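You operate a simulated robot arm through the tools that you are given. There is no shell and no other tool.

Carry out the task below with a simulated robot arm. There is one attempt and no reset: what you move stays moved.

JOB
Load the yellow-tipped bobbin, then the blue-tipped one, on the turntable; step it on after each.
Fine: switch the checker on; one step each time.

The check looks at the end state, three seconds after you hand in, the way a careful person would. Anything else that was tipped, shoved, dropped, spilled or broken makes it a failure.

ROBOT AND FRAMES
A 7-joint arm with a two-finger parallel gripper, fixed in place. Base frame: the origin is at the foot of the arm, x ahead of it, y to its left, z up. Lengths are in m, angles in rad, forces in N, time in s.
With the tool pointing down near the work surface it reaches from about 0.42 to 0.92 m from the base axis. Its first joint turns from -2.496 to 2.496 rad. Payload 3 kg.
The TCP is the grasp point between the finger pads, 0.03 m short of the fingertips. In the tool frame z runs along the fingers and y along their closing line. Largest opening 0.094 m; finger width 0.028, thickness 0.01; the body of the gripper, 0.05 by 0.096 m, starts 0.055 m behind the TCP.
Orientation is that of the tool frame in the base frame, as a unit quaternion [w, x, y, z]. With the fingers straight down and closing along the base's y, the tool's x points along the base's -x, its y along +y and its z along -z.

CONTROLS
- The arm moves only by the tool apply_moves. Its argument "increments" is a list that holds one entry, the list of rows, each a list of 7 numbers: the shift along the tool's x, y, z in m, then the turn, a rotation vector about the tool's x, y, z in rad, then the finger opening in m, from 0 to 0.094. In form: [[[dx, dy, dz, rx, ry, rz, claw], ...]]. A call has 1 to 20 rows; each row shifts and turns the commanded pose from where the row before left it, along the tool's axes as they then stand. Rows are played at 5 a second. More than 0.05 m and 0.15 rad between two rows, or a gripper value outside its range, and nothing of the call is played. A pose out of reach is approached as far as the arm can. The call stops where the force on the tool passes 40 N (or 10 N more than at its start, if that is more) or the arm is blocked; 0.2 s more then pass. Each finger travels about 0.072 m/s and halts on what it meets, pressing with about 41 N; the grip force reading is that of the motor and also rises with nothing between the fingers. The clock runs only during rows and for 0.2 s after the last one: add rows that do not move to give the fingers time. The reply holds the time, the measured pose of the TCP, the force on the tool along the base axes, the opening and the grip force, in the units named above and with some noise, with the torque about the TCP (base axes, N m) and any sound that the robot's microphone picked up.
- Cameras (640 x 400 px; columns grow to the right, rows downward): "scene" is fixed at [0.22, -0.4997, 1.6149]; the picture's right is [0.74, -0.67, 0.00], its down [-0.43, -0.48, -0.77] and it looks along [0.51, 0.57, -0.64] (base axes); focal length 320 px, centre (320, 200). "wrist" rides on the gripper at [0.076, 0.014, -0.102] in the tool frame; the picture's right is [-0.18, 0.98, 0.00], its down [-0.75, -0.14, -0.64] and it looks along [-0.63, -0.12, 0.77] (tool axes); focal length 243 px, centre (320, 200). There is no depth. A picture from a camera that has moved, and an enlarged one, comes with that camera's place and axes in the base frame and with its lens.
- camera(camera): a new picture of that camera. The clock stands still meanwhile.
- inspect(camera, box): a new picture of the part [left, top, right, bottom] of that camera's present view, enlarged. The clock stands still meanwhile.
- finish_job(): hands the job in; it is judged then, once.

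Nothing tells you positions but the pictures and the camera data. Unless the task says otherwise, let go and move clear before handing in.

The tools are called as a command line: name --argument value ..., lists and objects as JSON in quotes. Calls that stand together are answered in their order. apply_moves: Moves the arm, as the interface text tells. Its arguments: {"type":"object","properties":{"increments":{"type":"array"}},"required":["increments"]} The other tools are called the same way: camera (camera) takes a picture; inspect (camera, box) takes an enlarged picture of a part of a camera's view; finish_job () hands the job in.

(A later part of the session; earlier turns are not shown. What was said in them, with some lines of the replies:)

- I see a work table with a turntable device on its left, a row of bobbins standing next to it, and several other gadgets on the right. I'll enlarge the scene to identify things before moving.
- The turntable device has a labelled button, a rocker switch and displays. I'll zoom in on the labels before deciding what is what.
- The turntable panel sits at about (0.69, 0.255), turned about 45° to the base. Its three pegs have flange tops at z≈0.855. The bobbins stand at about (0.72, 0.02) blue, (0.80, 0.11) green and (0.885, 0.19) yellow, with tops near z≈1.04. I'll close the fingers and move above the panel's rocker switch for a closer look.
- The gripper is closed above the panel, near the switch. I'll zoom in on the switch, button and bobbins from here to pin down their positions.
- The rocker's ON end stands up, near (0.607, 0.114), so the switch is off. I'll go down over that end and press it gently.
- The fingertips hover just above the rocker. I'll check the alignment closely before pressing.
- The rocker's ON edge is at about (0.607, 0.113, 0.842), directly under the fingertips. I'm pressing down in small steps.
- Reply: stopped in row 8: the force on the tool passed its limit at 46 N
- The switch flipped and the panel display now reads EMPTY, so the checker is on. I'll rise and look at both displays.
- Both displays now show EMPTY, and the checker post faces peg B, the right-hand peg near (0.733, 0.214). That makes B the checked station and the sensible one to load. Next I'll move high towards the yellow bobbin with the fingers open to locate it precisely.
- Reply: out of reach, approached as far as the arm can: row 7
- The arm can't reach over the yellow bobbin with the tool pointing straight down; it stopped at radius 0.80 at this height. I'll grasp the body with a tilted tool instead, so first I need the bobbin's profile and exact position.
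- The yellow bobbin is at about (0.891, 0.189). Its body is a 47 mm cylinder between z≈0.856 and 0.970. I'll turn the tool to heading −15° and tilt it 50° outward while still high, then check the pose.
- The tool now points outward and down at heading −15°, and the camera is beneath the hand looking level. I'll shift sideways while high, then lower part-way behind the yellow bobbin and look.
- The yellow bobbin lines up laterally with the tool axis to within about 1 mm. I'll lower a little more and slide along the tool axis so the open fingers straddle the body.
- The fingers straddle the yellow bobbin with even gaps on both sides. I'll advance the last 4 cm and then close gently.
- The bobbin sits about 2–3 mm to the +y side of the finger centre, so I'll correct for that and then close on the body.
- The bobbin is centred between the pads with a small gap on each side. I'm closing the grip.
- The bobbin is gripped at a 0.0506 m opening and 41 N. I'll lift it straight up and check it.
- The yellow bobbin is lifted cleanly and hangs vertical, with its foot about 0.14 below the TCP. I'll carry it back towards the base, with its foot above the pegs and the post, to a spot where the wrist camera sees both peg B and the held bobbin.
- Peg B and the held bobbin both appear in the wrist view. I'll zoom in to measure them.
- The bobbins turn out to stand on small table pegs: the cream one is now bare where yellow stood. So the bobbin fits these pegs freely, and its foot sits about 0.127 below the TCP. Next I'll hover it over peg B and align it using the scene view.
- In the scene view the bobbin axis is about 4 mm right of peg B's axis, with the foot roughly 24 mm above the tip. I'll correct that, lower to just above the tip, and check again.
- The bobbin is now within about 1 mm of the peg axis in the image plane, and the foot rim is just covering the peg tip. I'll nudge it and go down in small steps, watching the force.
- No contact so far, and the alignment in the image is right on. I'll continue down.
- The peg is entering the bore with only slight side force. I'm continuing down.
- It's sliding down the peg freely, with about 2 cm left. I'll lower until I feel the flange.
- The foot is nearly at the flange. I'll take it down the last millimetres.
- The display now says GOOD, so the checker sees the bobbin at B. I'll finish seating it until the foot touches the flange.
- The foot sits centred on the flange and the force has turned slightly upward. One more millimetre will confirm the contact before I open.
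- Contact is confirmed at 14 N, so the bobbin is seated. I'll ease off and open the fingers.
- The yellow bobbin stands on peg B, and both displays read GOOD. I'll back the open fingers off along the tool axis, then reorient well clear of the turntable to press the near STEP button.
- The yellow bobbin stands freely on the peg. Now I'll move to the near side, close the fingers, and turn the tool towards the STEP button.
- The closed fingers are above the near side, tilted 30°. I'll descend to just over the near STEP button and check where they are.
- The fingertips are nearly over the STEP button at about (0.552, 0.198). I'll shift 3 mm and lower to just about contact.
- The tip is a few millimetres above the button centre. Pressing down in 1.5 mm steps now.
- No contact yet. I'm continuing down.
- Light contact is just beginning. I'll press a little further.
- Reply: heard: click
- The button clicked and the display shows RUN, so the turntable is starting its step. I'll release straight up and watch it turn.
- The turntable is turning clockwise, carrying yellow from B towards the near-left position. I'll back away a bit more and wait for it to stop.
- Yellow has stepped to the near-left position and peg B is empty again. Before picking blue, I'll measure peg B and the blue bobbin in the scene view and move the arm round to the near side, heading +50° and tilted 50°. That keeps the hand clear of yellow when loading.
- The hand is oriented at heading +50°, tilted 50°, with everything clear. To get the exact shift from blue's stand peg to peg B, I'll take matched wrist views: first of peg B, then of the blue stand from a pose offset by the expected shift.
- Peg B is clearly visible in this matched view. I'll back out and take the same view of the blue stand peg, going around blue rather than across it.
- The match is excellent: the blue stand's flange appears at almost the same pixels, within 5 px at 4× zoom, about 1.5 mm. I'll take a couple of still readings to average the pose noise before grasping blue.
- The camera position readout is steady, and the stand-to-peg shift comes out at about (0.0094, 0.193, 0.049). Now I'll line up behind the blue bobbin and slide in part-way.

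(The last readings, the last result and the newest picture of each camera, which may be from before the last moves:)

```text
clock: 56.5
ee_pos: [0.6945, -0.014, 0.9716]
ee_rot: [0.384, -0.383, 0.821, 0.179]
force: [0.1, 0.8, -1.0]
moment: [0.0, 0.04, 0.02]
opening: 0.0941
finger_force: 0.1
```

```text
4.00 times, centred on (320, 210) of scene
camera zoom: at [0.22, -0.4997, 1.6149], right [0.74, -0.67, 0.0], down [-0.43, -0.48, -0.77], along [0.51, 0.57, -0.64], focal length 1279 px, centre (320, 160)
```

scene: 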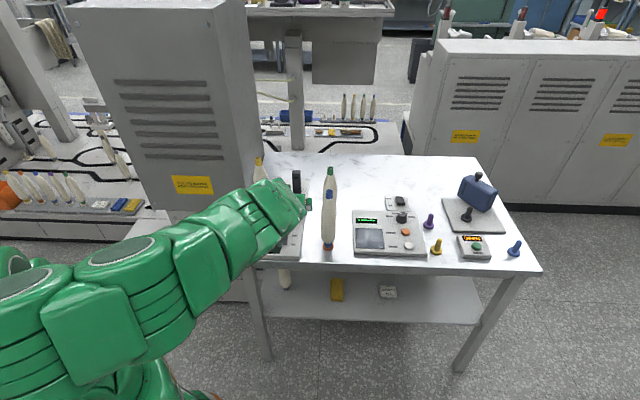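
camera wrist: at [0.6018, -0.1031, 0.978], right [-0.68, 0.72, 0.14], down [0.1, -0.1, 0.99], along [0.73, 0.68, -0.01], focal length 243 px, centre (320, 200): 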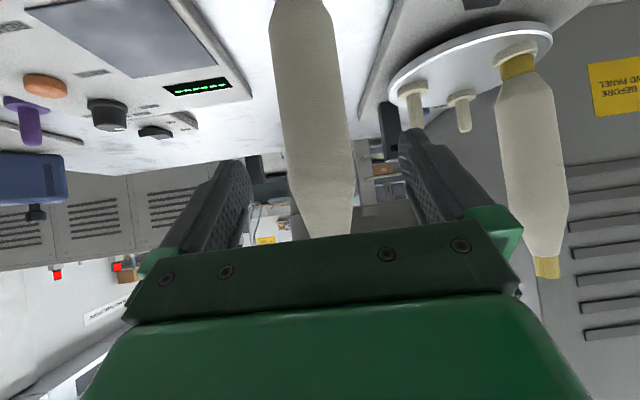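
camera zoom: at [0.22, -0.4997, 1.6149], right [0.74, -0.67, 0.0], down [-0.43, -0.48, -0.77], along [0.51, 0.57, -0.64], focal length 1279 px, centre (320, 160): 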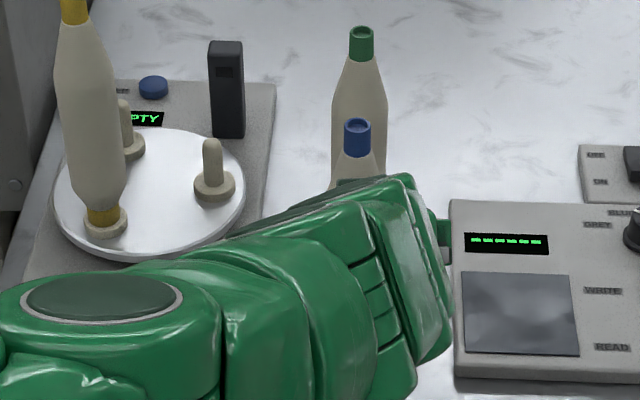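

Blue is roughly centred, about 3 mm to the right-finger side. I'll correct that and advance the last 5 cm.

apply_moves --increments '[[[0, -0.003, 0.02, 0, 0, 0, 0.094], [0, 0, 0.02, 0, 0, 0, 0.094], [0, 0, 0.012, 0, 0, 0, 0.094], [0, 0, 0, 0, 0, 0, 0.07], [0, 0, 0, 0, 0, 0, 0.06], [0, 0, 0, 0, 0, 0, 0.054], [0, 0, 0, 0, 0, 0, 0.054]]]'

camera --camera "wrist"

inspect --camera "wrist" --box '[240, 100, 400, 240]'

```text
clock: 58.1
ee_pos: [0.7233, 0.0151, 0.9378]
ee_rot: [0.385, -0.383, 0.821, 0.179]
force: [-0.4, -0.2, 0.1]
moment: [-0.02, 0.0, -0.01]
opening: 0.054
finger_force: 0.0
```

```text
taken
camera wrist: at [0.63, -0.0739, 0.9445], right [-0.68, 0.72, 0.14], down [0.1, -0.1, 0.99], along [0.73, 0.68, -0.01], focal length 243 px, centre (320, 200)
```

wrist: 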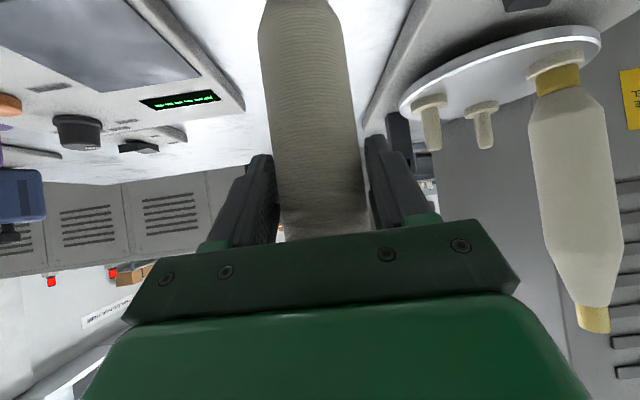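

```text
2.86 times, centred on (320, 170) of wrist
camera zoom: at [0.63, -0.0739, 0.9445], right [-0.68, 0.72, 0.14], down [0.1, -0.1, 0.99], along [0.73, 0.68, -0.01], focal length 693 px, centre (320, 286)
```

zoom: 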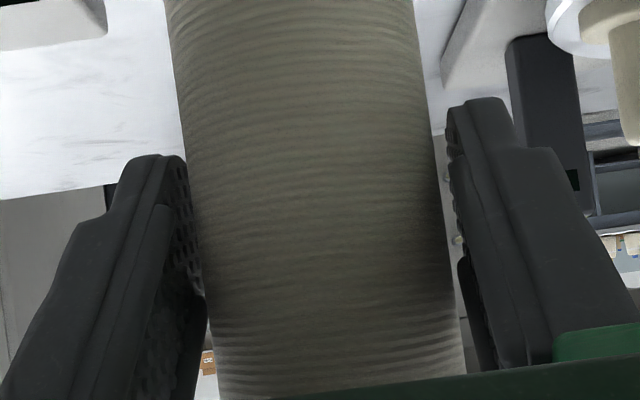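

The pads are evenly close on both sides. Closing now.

apply_moves --increments '[[[0, -0.0004, 0, 0, 0, 0, 0.05], [0, 0, 0, 0, 0, 0, 0.04], [0, 0, 0, 0, 0, 0, 0.03], [0, 0, 0, 0, 0, 0, 0.03]]]'

camera --camera "wrist"

inspect --camera "scene" --box '[270, 160, 370, 260]'

```text
clock: 59.1
ee_pos: [0.7228, 0.0147, 0.9395]
ee_rot: [0.383, -0.383, 0.821, 0.179]
force: [0.2, 0.3, -0.1]
moment: [0.01, 0.02, 0.0]
opening: 0.0513
finger_force: 41.4
```

```text
taken
camera wrist: at [0.6296, -0.0743, 0.945], right [-0.68, 0.72, 0.14], down [0.1, -0.1, 0.99], along [0.73, 0.68, -0.01], focal length 243 px, centre (320, 200)
```

wrist: 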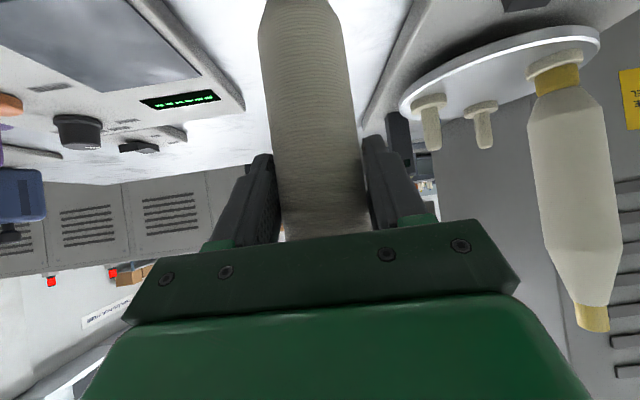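

```text
4.00 times, centred on (320, 210) of scene
camera zoom: at [0.22, -0.4997, 1.6149], right [0.74, -0.67, 0.0], down [-0.43, -0.48, -0.77], along [0.51, 0.57, -0.64], focal length 1279 px, centre (320, 160)
```

zoom: 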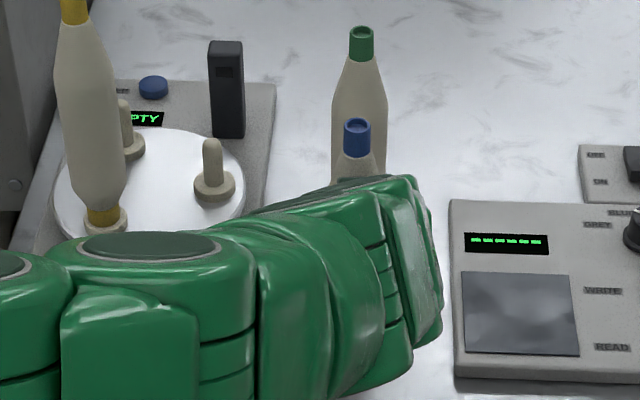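

Blue is gripped at a 0.0513 m opening. Lifting it straight up off its stand peg.

apply_moves --increments '[[[-0.00766, 0, -0.00643, 0, 0, 0, 0.03], [-0.01532, 0, -0.01286, 0, 0, 0, 0.03], [-0.02298, 0, -0.01928, 0, 0, 0, 0.03], [-0.02298, 0, -0.01928, 0, 0, 0, 0.03], [-0.02681, 0, -0.0225, 0, 0, 0, 0.03], [0, 0, 0, 0, 0, 0, 0.03]]]'

camera --camera "wrist"

camera --camera "scene"

```text
clock: 60.5
ee_pos: [0.7214, 0.014, 1.0639]
ee_rot: [0.384, -0.383, 0.821, 0.179]
force: [-0.1, -0.4, -1.6]
moment: [0.02, 0.01, 0.0]
opening: 0.0511
finger_force: 40.4
```

```text
taken
camera wrist: at [0.6294, -0.0758, 1.0702], right [-0.68, 0.72, 0.14], down [0.1, -0.1, 0.99], along [0.73, 0.68, -0.01], focal length 243 px, centre (320, 200)
```

wrist: 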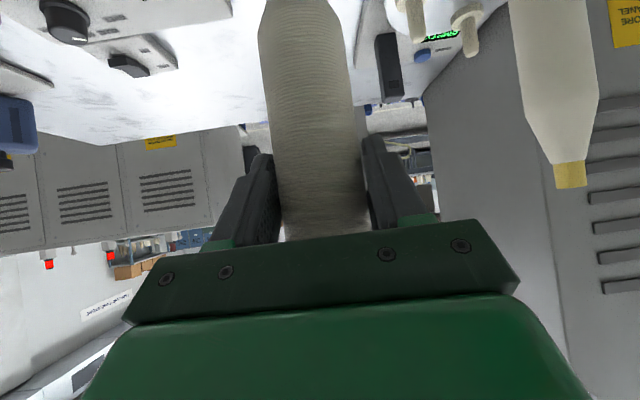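

```text
taken
```

scene: 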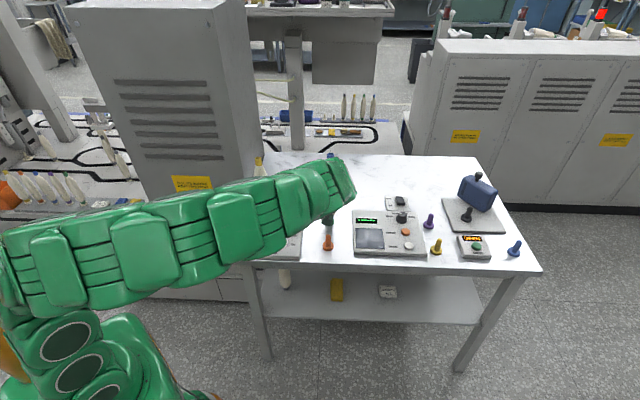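

Blue is up cleanly and its orange stand peg is bare. I'll carry it over to above peg B, between green and yellow, with the foot clear of everything.

apply_moves --increments '[[[-0.0175, 0.0282, 0.0209, 0, 0, 0, 0.03], [-0.0184, 0.0266, 0.0219, 0, 0, 0, 0.03], [-0.0204, 0.0228, 0.0244, 0, 0, 0, 0.03], [-0.0217, 0.0205, 0.0259, 0, 0, 0, 0.03], [-0.0217, 0.0197, 0.0259, 0, 0, 0, 0.03], [0, 0, 0, 0, 0, 0, 0.03], [0, 0, 0, 0, 0, 0, 0.03]]]'

camera --camera "wrist"

inspect --camera "scene" --box '[240, 130, 340, 230]'

```text
clock: 62.1
ee_pos: [0.7312, 0.2091, 1.0639]
ee_rot: [0.384, -0.383, 0.821, 0.179]
force: [0.7, -0.2, -1.3]
moment: [0.01, -0.01, 0.0]
opening: 0.0513
finger_force: 41.1
```

```text
taken
camera wrist: at [0.6366, 0.1201, 1.0705], right [-0.68, 0.72, 0.14], down [0.1, -0.1, 0.99], along [0.73, 0.68, -0.01], focal length 243 px, centre (320, 200)
```

wrist: 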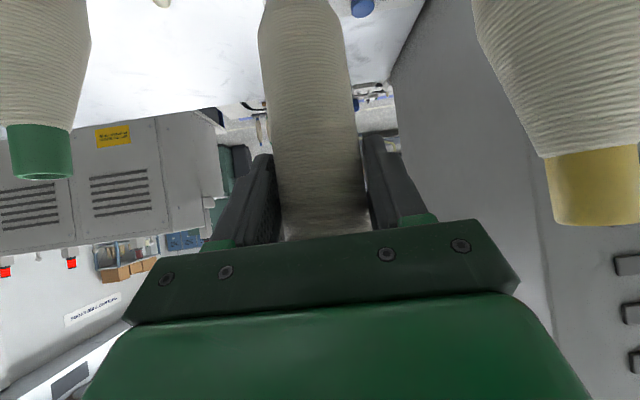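

```text
4.00 times, centred on (290, 180) of scene
camera zoom: at [0.22, -0.4997, 1.6149], right [0.74, -0.67, 0.0], down [-0.43, -0.48, -0.77], along [0.51, 0.57, -0.64], focal length 1279 px, centre (440, 280)
```

zoom: 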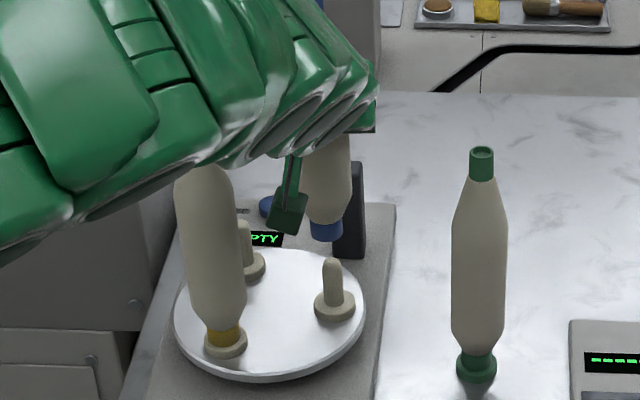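

The foot and peg B are visible in the scene view. I'll zoom in to check the alignment.

inspect --camera "scene" --box '[300, 160, 340, 200]'

inspect --camera "scene" --box '[275, 175, 315, 215]'

```text
10.00 times, centred on (320, 180) of scene
camera zoom: at [0.22, -0.4997, 1.6149], right [0.74, -0.67, 0.0], down [-0.43, -0.48, -0.77], along [0.51, 0.57, -0.64], focal length 3197 px, centre (320, 400)
```

zoom: 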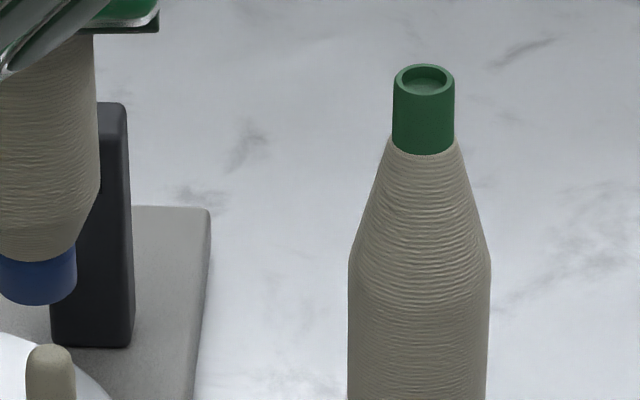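

```text
10.00 times, centred on (295, 195) of scene
camera zoom: at [0.22, -0.4997, 1.6149], right [0.74, -0.67, 0.0], down [-0.43, -0.48, -0.77], along [0.51, 0.57, -0.64], focal length 3197 px, centre (570, 250)
```

zoom: 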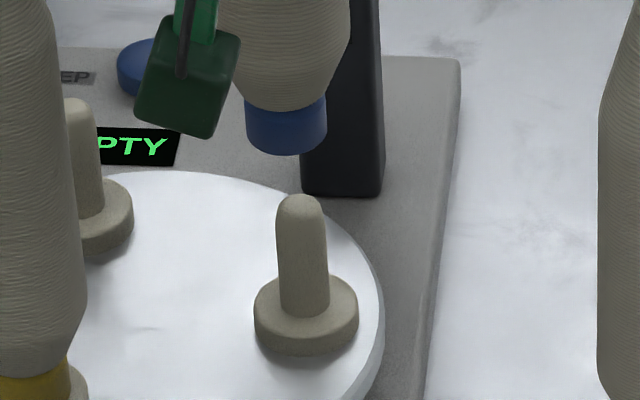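

The foot is about 2.8 mm left of the peg in the image, and the matched-view shift says 2.7 mm, so the two agree. I'll correct it and lower to just above the tip.

apply_moves --increments '[[[-0.0003, -0.0028, 0.0004, 0, 0, 0, 0.03], [0.0092, 0, 0.0077, 0, 0, 0, 0.03], [0.0092, 0, 0.0077, 0, 0, 0, 0.03], [0, 0, 0, 0, 0, 0, 0.03], [0, 0, 0, 0, 0, 0, 0.03]]]'

inspect --camera "scene" --box '[275, 175, 315, 215]'

camera --camera "wrist"

```text
clock: 63.3
ee_pos: [0.7312, 0.2084, 1.041]
ee_rot: [0.383, -0.383, 0.821, 0.178]
force: [-0.4, -0.3, -1.2]
moment: [-0.03, 0.0, -0.04]
opening: 0.051
finger_force: 41.0
```

```text
10.00 times, centred on (295, 195) of scene
camera zoom: at [0.22, -0.4997, 1.6149], right [0.74, -0.67, 0.0], down [-0.43, -0.48, -0.77], along [0.51, 0.57, -0.64], focal length 3197 px, centre (570, 250)
```

zoom: 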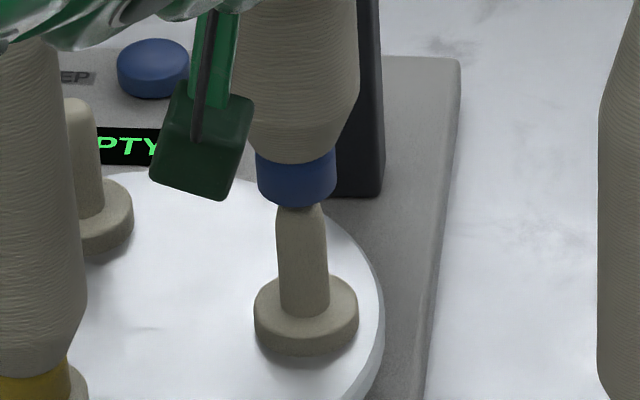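

```text
taken
camera wrist: at [0.6387, 0.119, 1.0474], right [-0.68, 0.72, 0.14], down [0.1, -0.1, 0.99], along [0.73, 0.68, -0.01], focal length 243 px, centre (320, 200)
```

wrist: 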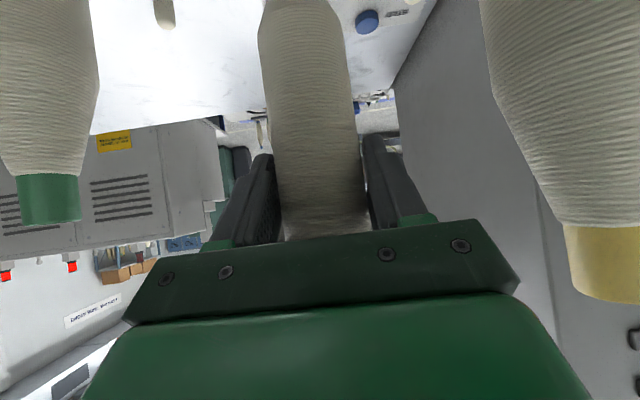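

The axes coincide. I'm lowering gently onto the peg.

apply_moves --increments '[[[0.00153, 0, 0.00128, 0, 0, 0, 0.03], [0.00153, 0, 0.00128, 0, 0, 0, 0.03], [0.00153, 0, 0.00128, 0, 0, 0, 0.03], [0.00153, 0, 0.00128, 0, 0, 0, 0.03], [0.00153, 0, 0.00128, 0, 0, 0, 0.03], [0, 0, 0, 0, 0, 0, 0.03]]]'

inspect --camera "scene" --box '[275, 175, 315, 215]'

```text
clock: 64.7
ee_pos: [0.734, 0.2085, 1.03]
ee_rot: [0.384, -0.382, 0.822, 0.178]
force: [-1.0, -2.1, -0.2]
moment: [-0.24, 0.09, 0.0]
opening: 0.0513
finger_force: 40.1
```

```text
10.00 times, centred on (295, 195) of scene
camera zoom: at [0.22, -0.4997, 1.6149], right [0.74, -0.67, 0.0], down [-0.43, -0.48, -0.77], along [0.51, 0.57, -0.64], focal length 3197 px, centre (570, 250)
```

zoom: 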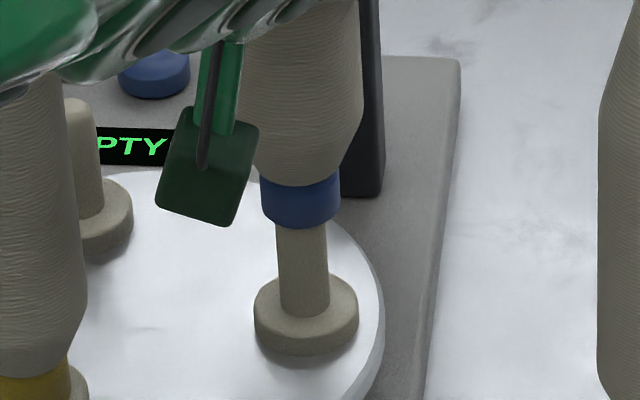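

The peg is entering, with about 2 N of side force pointing back toward the base. I'll shift about 1.4 mm that way to relieve it.

apply_moves --increments '[[[0.0009, 0.0004, -0.0011, 0, 0, 0, 0.03], [0, 0, 0, 0, 0, 0, 0.03]]]'

apply_moves --increments '[[[0.00153, 0, 0.00128, 0, 0, 0, 0.03], [0.00153, 0, 0.00128, 0, 0, 0, 0.03], [0, 0, 0, 0, 0, 0, 0.03]]]'

inspect --camera "scene" --box '[275, 175, 315, 215]'

```text
clock: 65.3
ee_pos: [0.7304, 0.2085, 1.0302]
ee_rot: [0.384, -0.383, 0.821, 0.179]
force: [0.4, 0.5, -0.3]
moment: [-0.02, 0.0, 0.03]
opening: 0.051
finger_force: 40.7
```

```text
clock: 66.1
ee_pos: [0.7312, 0.2067, 1.0264]
ee_rot: [0.384, -0.383, 0.821, 0.18]
force: [0.5, -0.7, -0.9]
moment: [0.0, -0.01, -0.02]
opening: 0.0509
finger_force: 40.4
```

```text
10.00 times, centred on (295, 195) of scene
camera zoom: at [0.22, -0.4997, 1.6149], right [0.74, -0.67, 0.0], down [-0.43, -0.48, -0.77], along [0.51, 0.57, -0.64], focal length 3197 px, centre (570, 250)
```

zoom: 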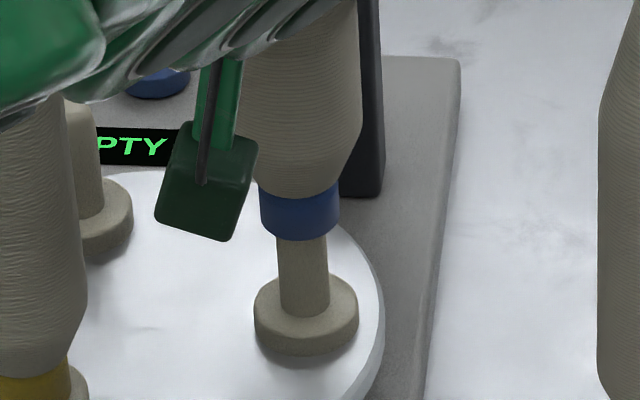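

The side force is gone and the bobbin is sliding down the peg freely. Continuing down.

apply_moves --increments '[[[0.0023, 0, 0.00192, 0, 0, 0, 0.03], [0.0023, 0, 0.00192, 0, 0, 0, 0.03], [0.0023, 0, 0.00192, 0, 0, 0, 0.03], [0.0023, 0, 0.00192, 0, 0, 0, 0.03], [0.0023, 0, 0.00192, 0, 0, 0, 0.03], [0, 0, 0, 0, 0, 0, 0.03]]]'

inspect --camera "scene" --box '[275, 175, 315, 215]'

inspect --camera "scene" --box '[220, 110, 340, 250]'

camera --camera "wrist"

```text
clock: 67.5
ee_pos: [0.7327, 0.2079, 1.0101]
ee_rot: [0.384, -0.383, 0.821, 0.179]
force: [-0.6, -0.3, -1.5]
moment: [-0.01, 0.02, 0.02]
opening: 0.0511
finger_force: 41.0
```

```text
10.00 times, centred on (295, 195) of scene
camera zoom: at [0.22, -0.4997, 1.6149], right [0.74, -0.67, 0.0], down [-0.43, -0.48, -0.77], along [0.51, 0.57, -0.64], focal length 3197 px, centre (570, 250)
```

zoom: 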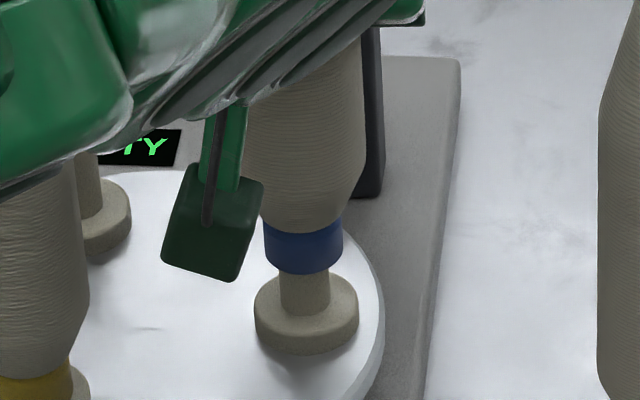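

```text
2.86 times, centred on (280, 180) of scene
camera zoom: at [0.22, -0.4997, 1.6149], right [0.74, -0.67, 0.0], down [-0.43, -0.48, -0.77], along [0.51, 0.57, -0.64], focal length 914 px, centre (434, 257)
```

zoom: 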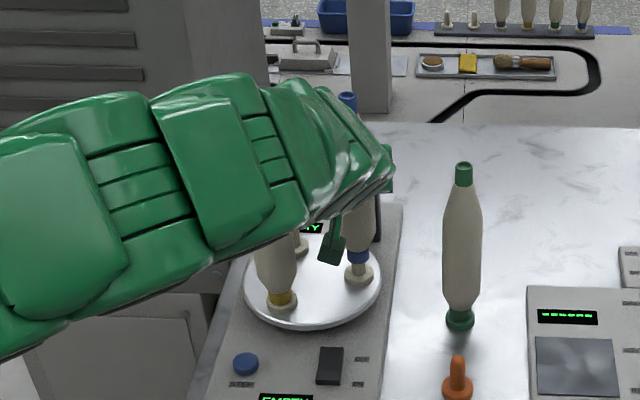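

```text
taken
camera wrist: at [0.6392, 0.1182, 1.017], right [-0.68, 0.72, 0.14], down [0.1, -0.1, 0.99], along [0.73, 0.68, -0.01], focal length 243 px, centre (320, 200)
```

wrist: 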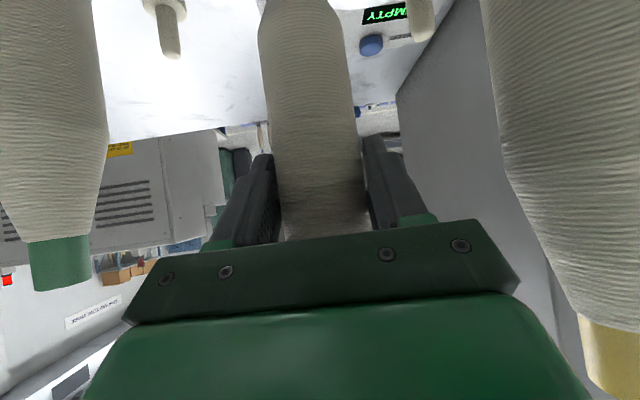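

All smooth so far, with about 2.3 cm left. Lowering further.

apply_moves --increments '[[[0.0031, 0, 0.0026, 0, 0, 0, 0.03], [0.0031, 0, 0.0026, 0, 0, 0, 0.03], [0.0031, 0, 0.0026, 0, 0, 0, 0.03], [0.0031, 0, 0.0026, 0, 0, 0, 0.03], [0.00153, 0, 0.00128, 0, 0, 0, 0.03], [0, 0, 0, 0, 0, 0, 0.03]]]'

inspect --camera "scene" --box '[275, 175, 315, 215]'

camera --camera "wrist"

```text
clock: 68.9
ee_pos: [0.7318, 0.2084, 0.9937]
ee_rot: [0.384, -0.382, 0.821, 0.179]
force: [-1.1, -0.8, -0.6]
moment: [-0.04, 0.0, -0.04]
opening: 0.0509
finger_force: 41.0
```

```text
10.00 times, centred on (295, 195) of scene
camera zoom: at [0.22, -0.4997, 1.6149], right [0.74, -0.67, 0.0], down [-0.43, -0.48, -0.77], along [0.51, 0.57, -0.64], focal length 3197 px, centre (570, 250)
```

zoom: 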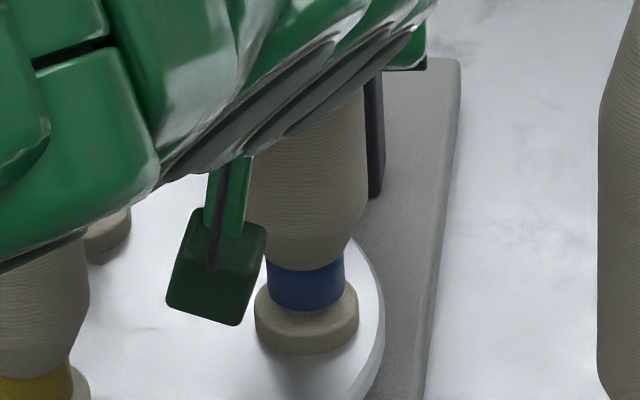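

```text
taken
camera wrist: at [0.6393, 0.1182, 0.9998], right [-0.68, 0.72, 0.14], down [0.1, -0.1, 0.99], along [0.73, 0.68, -0.01], focal length 243 px, centre (320, 200)
```

wrist: 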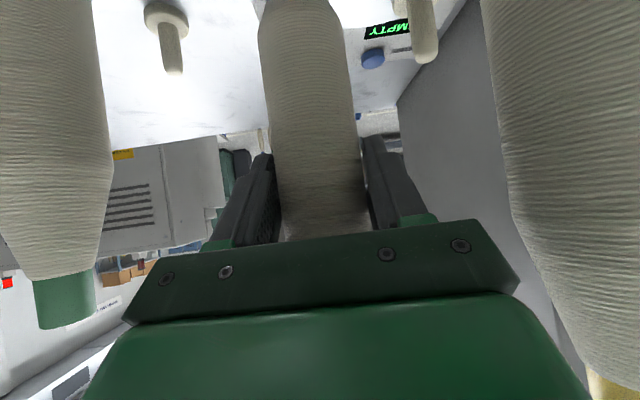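

About 6 mm remain to the flange. I'm stepping down gently.

apply_moves --increments '[[[0.00153, 0, 0.00128, 0, 0, 0, 0.03], [0.00077, 0, 0.00064, 0, 0, 0, 0.03], [0.00077, 0, 0.00064, 0, 0, 0, 0.03], [0.00077, 0, 0.00064, 0, 0, 0, 0.03], [0, 0, 0, 0, 0, 0, 0.03]]]'

apply_moves --increments '[[[0.00077, 0, 0.00064, 0, 0, 0, 0.03], [0, 0, 0, 0, 0, 0, 0.03]]]'

inspect --camera "scene" --box '[285, 190, 310, 215]'

camera --camera "wrist"

```text
clock: 70.1
ee_pos: [0.7321, 0.2074, 0.9886]
ee_rot: [0.384, -0.383, 0.821, 0.179]
force: [-0.8, 0.4, -1.2]
moment: [-0.02, 0.1, 0.04]
opening: 0.0513
finger_force: 41.0
```

```text
clock: 70.7
ee_pos: [0.733, 0.2082, 0.9889]
ee_rot: [0.385, -0.382, 0.821, 0.179]
force: [-1.9, 0.8, 12.3]
moment: [0.21, -0.05, 0.03]
opening: 0.0509
finger_force: 41.0
```

```text
16.00 times, centred on (298, 202) of scene
camera zoom: at [0.22, -0.4997, 1.6149], right [0.74, -0.67, 0.0], down [-0.43, -0.48, -0.77], along [0.51, 0.57, -0.64], focal length 5116 px, centre (680, 160)
```

zoom: 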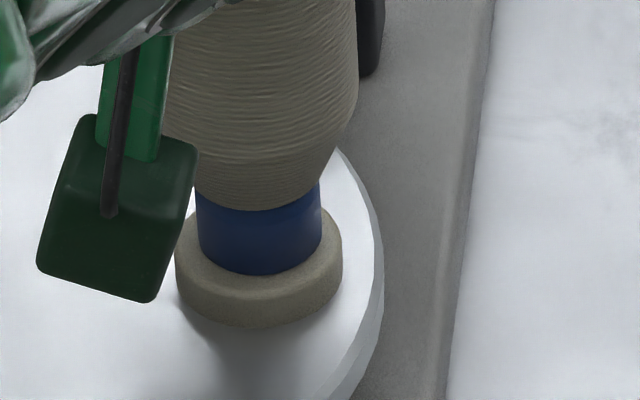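

```text
taken
camera wrist: at [0.6395, 0.1182, 0.9944], right [-0.68, 0.72, 0.14], down [0.1, -0.1, 0.99], along [0.73, 0.68, -0.01], focal length 243 px, centre (320, 200)
```

wrist: 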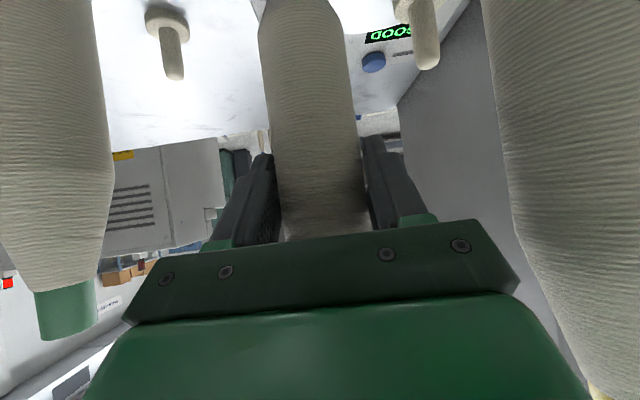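

Blue is seated: 12 N of contact, the expected height, and GOOD on the display. I'll ease off, open moderately to stay clear of yellow, and back out along the tool axis.

apply_moves --increments '[[[-0.0006, 0, -0.0005, 0, 0, 0, 0.04], [0, 0, 0, 0, 0, 0, 0.055], [0, 0, 0, 0, 0, 0, 0.062], [0, 0, 0, 0, 0, 0, 0.072], [0, 0, 0, 0, 0, 0, 0.074], [0, 0, 0, 0, 0, 0, 0.074]]]'

camera --camera "wrist"

```text
clock: 72.1
ee_pos: [0.7326, 0.2069, 0.9894]
ee_rot: [0.383, -0.384, 0.821, 0.179]
force: [-0.4, -0.5, -0.4]
moment: [-0.01, 0.0, 0.0]
opening: 0.0739
finger_force: 0.0
```

```text
taken
camera wrist: at [0.6397, 0.1181, 0.9945], right [-0.68, 0.72, 0.14], down [0.1, -0.1, 0.99], along [0.73, 0.68, -0.01], focal length 243 px, centre (320, 200)
```

wrist: 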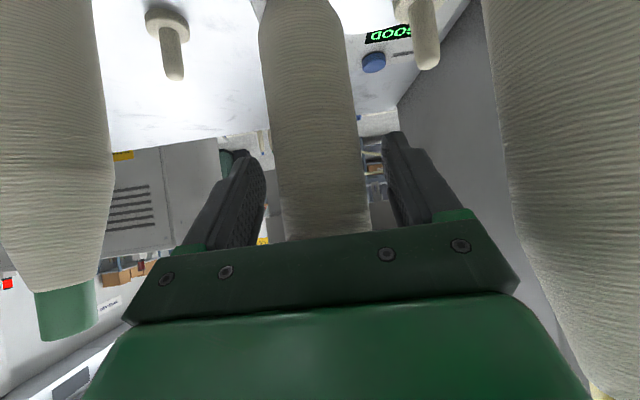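

The grip is released with clear gaps on both sides and blue stands still. Backing out along the tool axis.

apply_moves --increments '[[[0, 0, -0.015, 0, 0, 0, 0.074], [0, 0, -0.025, 0, 0, 0, 0.074], [0, 0, -0.035, 0, 0, 0, 0.074], [0, 0, -0.04, 0, 0, 0, 0.074], [0, 0, -0.04, 0, 0, 0, 0.074], [0, 0, 0, 0, 0, 0, 0.074]]]'

camera --camera "wrist"

camera --camera "scene"

```text
clock: 73.5
ee_pos: [0.6556, 0.1149, 1.089]
ee_rot: [0.383, -0.383, 0.821, 0.178]
force: [0.0, 0.8, -0.5]
moment: [0.01, -0.03, -0.03]
opening: 0.074
finger_force: 0.1
```

```text
taken
camera wrist: at [0.5624, 0.0258, 1.0957], right [-0.68, 0.72, 0.14], down [0.1, -0.1, 0.99], along [0.73, 0.68, -0.01], focal length 243 px, centre (320, 200)
```

wrist: 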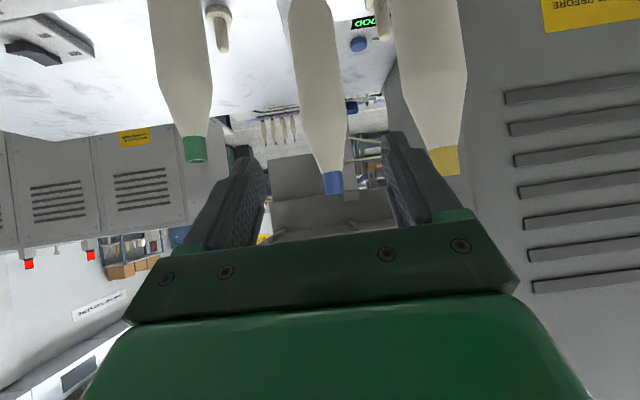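

```text
taken
```

scene: 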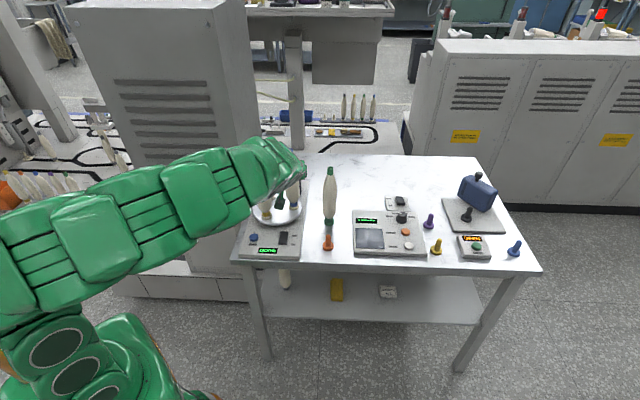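

Blue stands on peg B with GOOD showing, and everything is clear. I'll swing the hand back to the pressing orientation I used before and close the fingers.

apply_moves --increments '[[[0.0182, 0.0229, -0.0269, 0, 0, 0, 0.074], [0.0182, 0.0229, -0.0269, 0, 0, 0, 0.05], [0.0182, 0.0229, -0.0269, 0, 0, 0, 0.03], [0, 0, 0, 0, 0.1164, 0, 0.0], [0, 0, 0, 0, 0.1164, 0, 0.0], [0, 0, 0, 0, 0.1164, 0, 0.0], [0, 0, 0, 0.0628, 0, 0.1088, 0.0], [0, 0, 0, 0.0628, 0, 0.1088, 0.0], [0, 0, 0, 0.0628, 0, 0.1088, 0.0], [0, 0, 0, 0.0628, 0, 0.1088, 0.0], [0, 0, 0, 0, 0, 0, 0.0], [0, 0, 0, 0, 0, 0, 0.0]]]'

camera --camera "wrist"

inspect --camera "scene" --box '[220, 120, 350, 270]'

```text
clock: 76.1
ee_pos: [0.5411, 0.085, 1.0975]
ee_rot: [0.255, -0.177, 0.949, 0.048]
force: [0.9, -1.1, 0.5]
moment: [-0.03, 0.01, 0.0]
opening: 0.0
finger_force: 33.2
```

```text
taken
camera wrist: at [0.4262, 0.0563, 1.1466], right [-0.21, 0.97, 0.09], down [0.36, -0.01, 0.93], along [0.91, 0.23, -0.35], focal length 243 px, centre (320, 200)
```

wrist: 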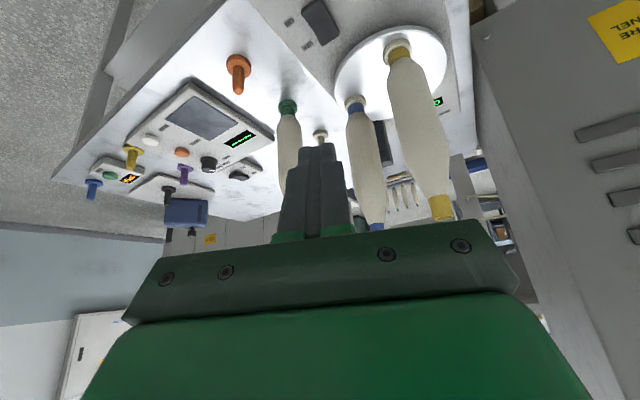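

```text
2.67 times, centred on (285, 195) of scene
camera zoom: at [0.22, -0.4997, 1.6149], right [0.74, -0.67, 0.0], down [-0.43, -0.48, -0.77], along [0.51, 0.57, -0.64], focal length 853 px, centre (413, 213)
```

zoom: 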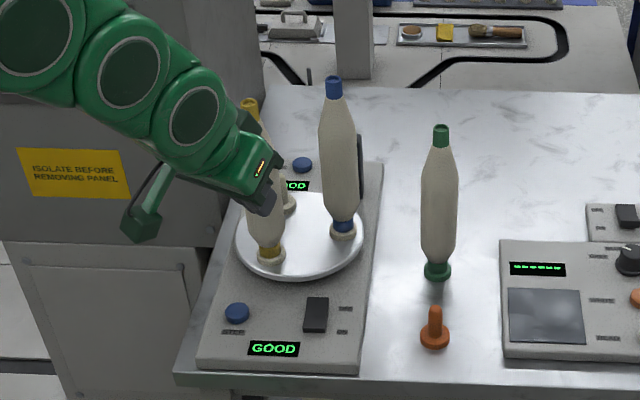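

The pressing orientation is restored, with the fingers closed. I'll move over the STEP button and descend to just above it.

apply_moves --increments '[[[-0.0133, 0.0337, 0.0077, 0, 0, 0, 0.0], [-0.0133, 0.0337, 0.0077, 0, 0, 0, 0.0], [-0.0133, 0.0337, 0.0077, 0, 0, 0, 0.0], [0.0215, 0, 0.0372, 0, 0, 0, 0.0], [0.0215, 0, 0.0372, 0, 0, 0, 0.0], [0.0215, 0, 0.0372, 0, 0, 0, 0.0], [0.0215, 0, 0.0372, 0, 0, 0, 0.0], [0.0195, 0, 0.0338, 0, 0, 0, 0.0], [0, 0, 0, 0, 0, 0, 0.0]]]'

camera --camera "wrist"

inspect --camera "scene" --box '[235, 190, 315, 260]'

```text
clock: 78.1
ee_pos: [0.5474, 0.1952, 0.8857]
ee_rot: [0.256, -0.178, 0.949, 0.048]
force: [-0.6, -0.9, -0.3]
moment: [-0.01, 0.01, -0.02]
opening: 0.0002
finger_force: 33.4
```

```text
taken
camera wrist: at [0.433, 0.1668, 0.9364], right [-0.21, 0.97, 0.09], down [0.36, -0.01, 0.93], along [0.91, 0.23, -0.35], focal length 243 px, centre (320, 200)
```

wrist: 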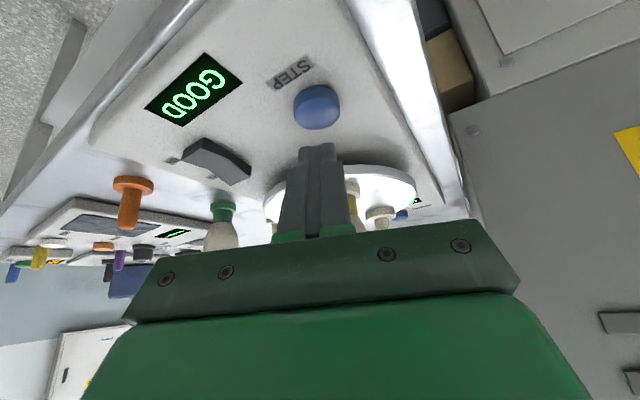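

```text
5.71 times, centred on (275, 225) of scene
camera zoom: at [0.22, -0.4997, 1.6149], right [0.74, -0.67, 0.0], down [-0.43, -0.48, -0.77], along [0.51, 0.57, -0.64], focal length 1827 px, centre (577, 57)
```

zoom: 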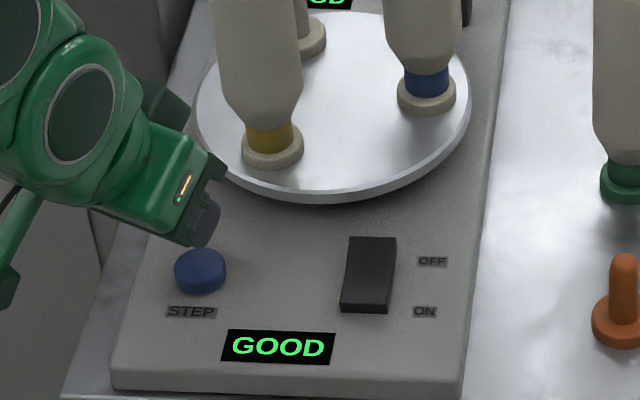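

The tip is about 2 cm above contact with the STEP button. Pressing down as before, one press only.

apply_moves --increments '[[[0.005, 0, 0.0087, 0, 0, 0, 0.0], [0.004, 0, 0.0069, 0, 0, 0, 0.0], [0.00075, 0, 0.0013, 0, 0, 0, 0.0], [0.00075, 0, 0.0013, 0, 0, 0, 0.0], [0.00075, 0, 0.0013, 0, 0, 0, 0.0], [0, 0, 0, 0, 0, 0, 0.0]]]'

inspect --camera "scene" --box '[230, 130, 340, 260]'

```text
clock: 79.5
ee_pos: [0.5491, 0.1969, 0.8639]
ee_rot: [0.255, -0.178, 0.949, 0.048]
force: [2.0, 1.5, 4.4]
moment: [0.02, -0.07, -0.03]
opening: 0.0
finger_force: 33.1
heard: click
```

```text
3.08 times, centred on (285, 195) of scene
camera zoom: at [0.22, -0.4997, 1.6149], right [0.74, -0.67, 0.0], down [-0.43, -0.48, -0.77], along [0.51, 0.57, -0.64], focal length 984 px, centre (428, 215)
```

zoom: 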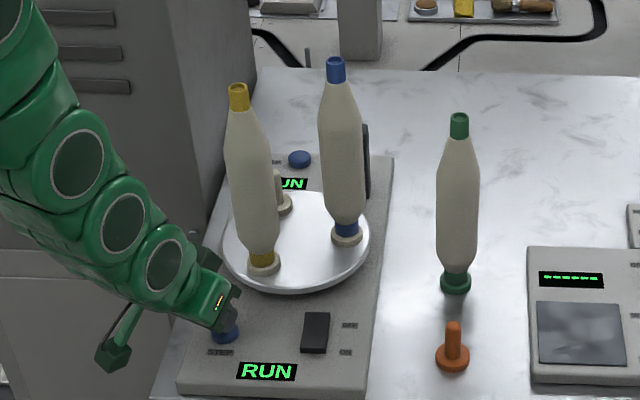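

There was one click and RUN is showing. I'll release straight up and back away along the tool axis while it turns.

apply_moves --increments '[[[-0.0025, 0, -0.0043, 0, 0, 0, 0.0], [-0.01, 0, -0.0173, 0, 0, 0, 0.0], [0, 0, -0.02, 0, 0, 0, 0.0], [0, 0, -0.03, 0, 0, 0, 0.0], [0, 0, -0.03, 0, 0, 0, 0.0], [0, 0, -0.03, 0, 0, 0, 0.0], [0, 0, -0.03, 0, 0, 0, 0.0], [0, 0, 0, 0, 0, 0, 0.0], [0, 0, 0, 0, 0, 0, 0.0], [0, 0, 0, 0, 0, 0, 0.0], [0, 0, 0, 0, 0, 0, 0.0], [0, 0, 0, 0, 0, 0, 0.0], [0, 0, 0, 0, 0, 0, 0.0], [0, 0, 0, 0, 0, 0, 0.0], [0, 0, 0, 0, 0, 0, 0.0], [0, 0, 0, 0, 0, 0, 0.0], [0, 0, 0, 0, 0, 0, 0.0], [0, 0, 0, 0, 0, 0, 0.0]]]'

camera --camera "scene"

inspect --camera "scene" --box '[225, 130, 345, 260]'

camera --camera "wrist"

```text
clock: 83.3
ee_pos: [0.4816, 0.1733, 1.0084]
ee_rot: [0.255, -0.178, 0.949, 0.048]
force: [0.2, 0.3, -0.4]
moment: [0.02, -0.01, 0.0]
opening: 0.0002
finger_force: 32.9
```

```text
taken
```

scene: 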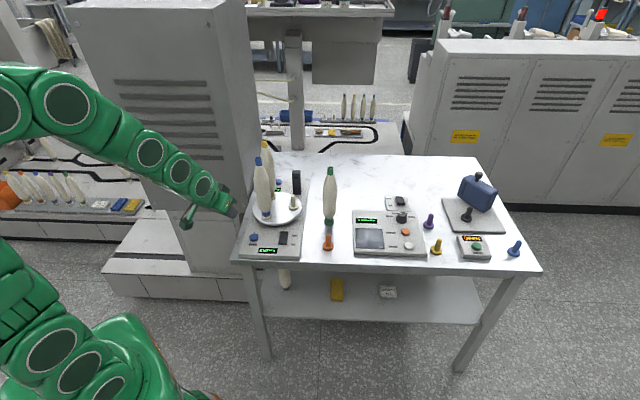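

```text
3.08 times, centred on (285, 195) of scene
camera zoom: at [0.22, -0.4997, 1.6149], right [0.74, -0.67, 0.0], down [-0.43, -0.48, -0.77], along [0.51, 0.57, -0.64], focal length 984 px, centre (428, 215)
```

zoom: 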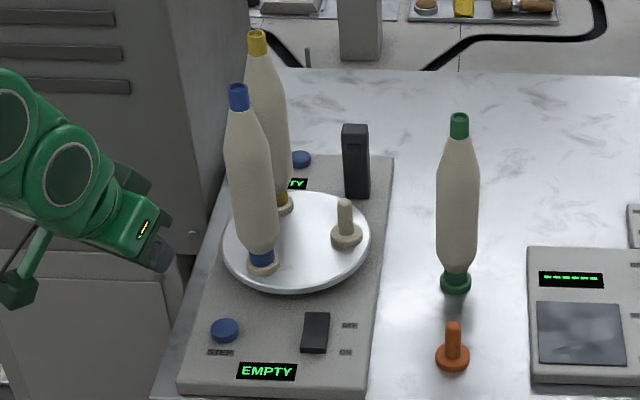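

```text
taken
camera wrist: at [0.3676, 0.1434, 1.0597], right [-0.21, 0.97, 0.09], down [0.36, -0.01, 0.93], along [0.91, 0.23, -0.35], focal length 243 px, centre (320, 200)
```

wrist: 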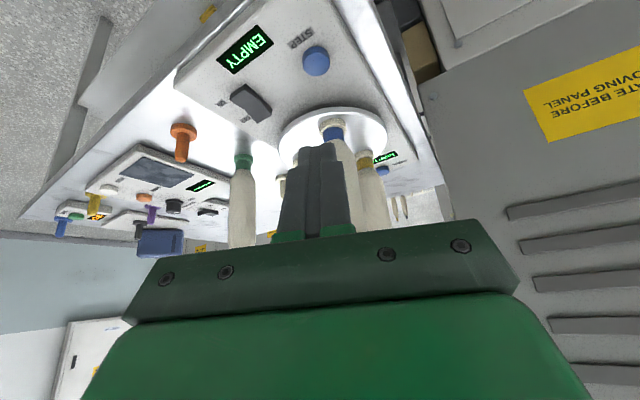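

Both bobbins stand seated on the turntable, with yellow one step ahead of blue after exactly two steps. The checker is on and read GOOD for each; it shows EMPTY now because the bare peg faces it. Green and the other items look undisturbed, and the arm is clear, so I'm handing in.

finish_job

```text
The job is handed in.
```

The job is handed in. Both bobbins are on the turntable, yellow loaded first and then blue, with one step after each.

- **Checker:** I switched it on before loading, and it read GOOD for each bobbin while it sat at the checked peg. I left it on. It now shows EMPTY because the bare peg is in front of it.
- **Loading:** both bobbins went on the peg facing the checker post, and I felt each one touch the flange before letting go.
- **Stepping:** each press gave one click and one turn, so the table has moved two steps in total. Yellow is one step ahead of blue.
- **Everything else:** the green bobbin and the other items on the table look undisturbed in the last pictures. The arm is clear of the table.
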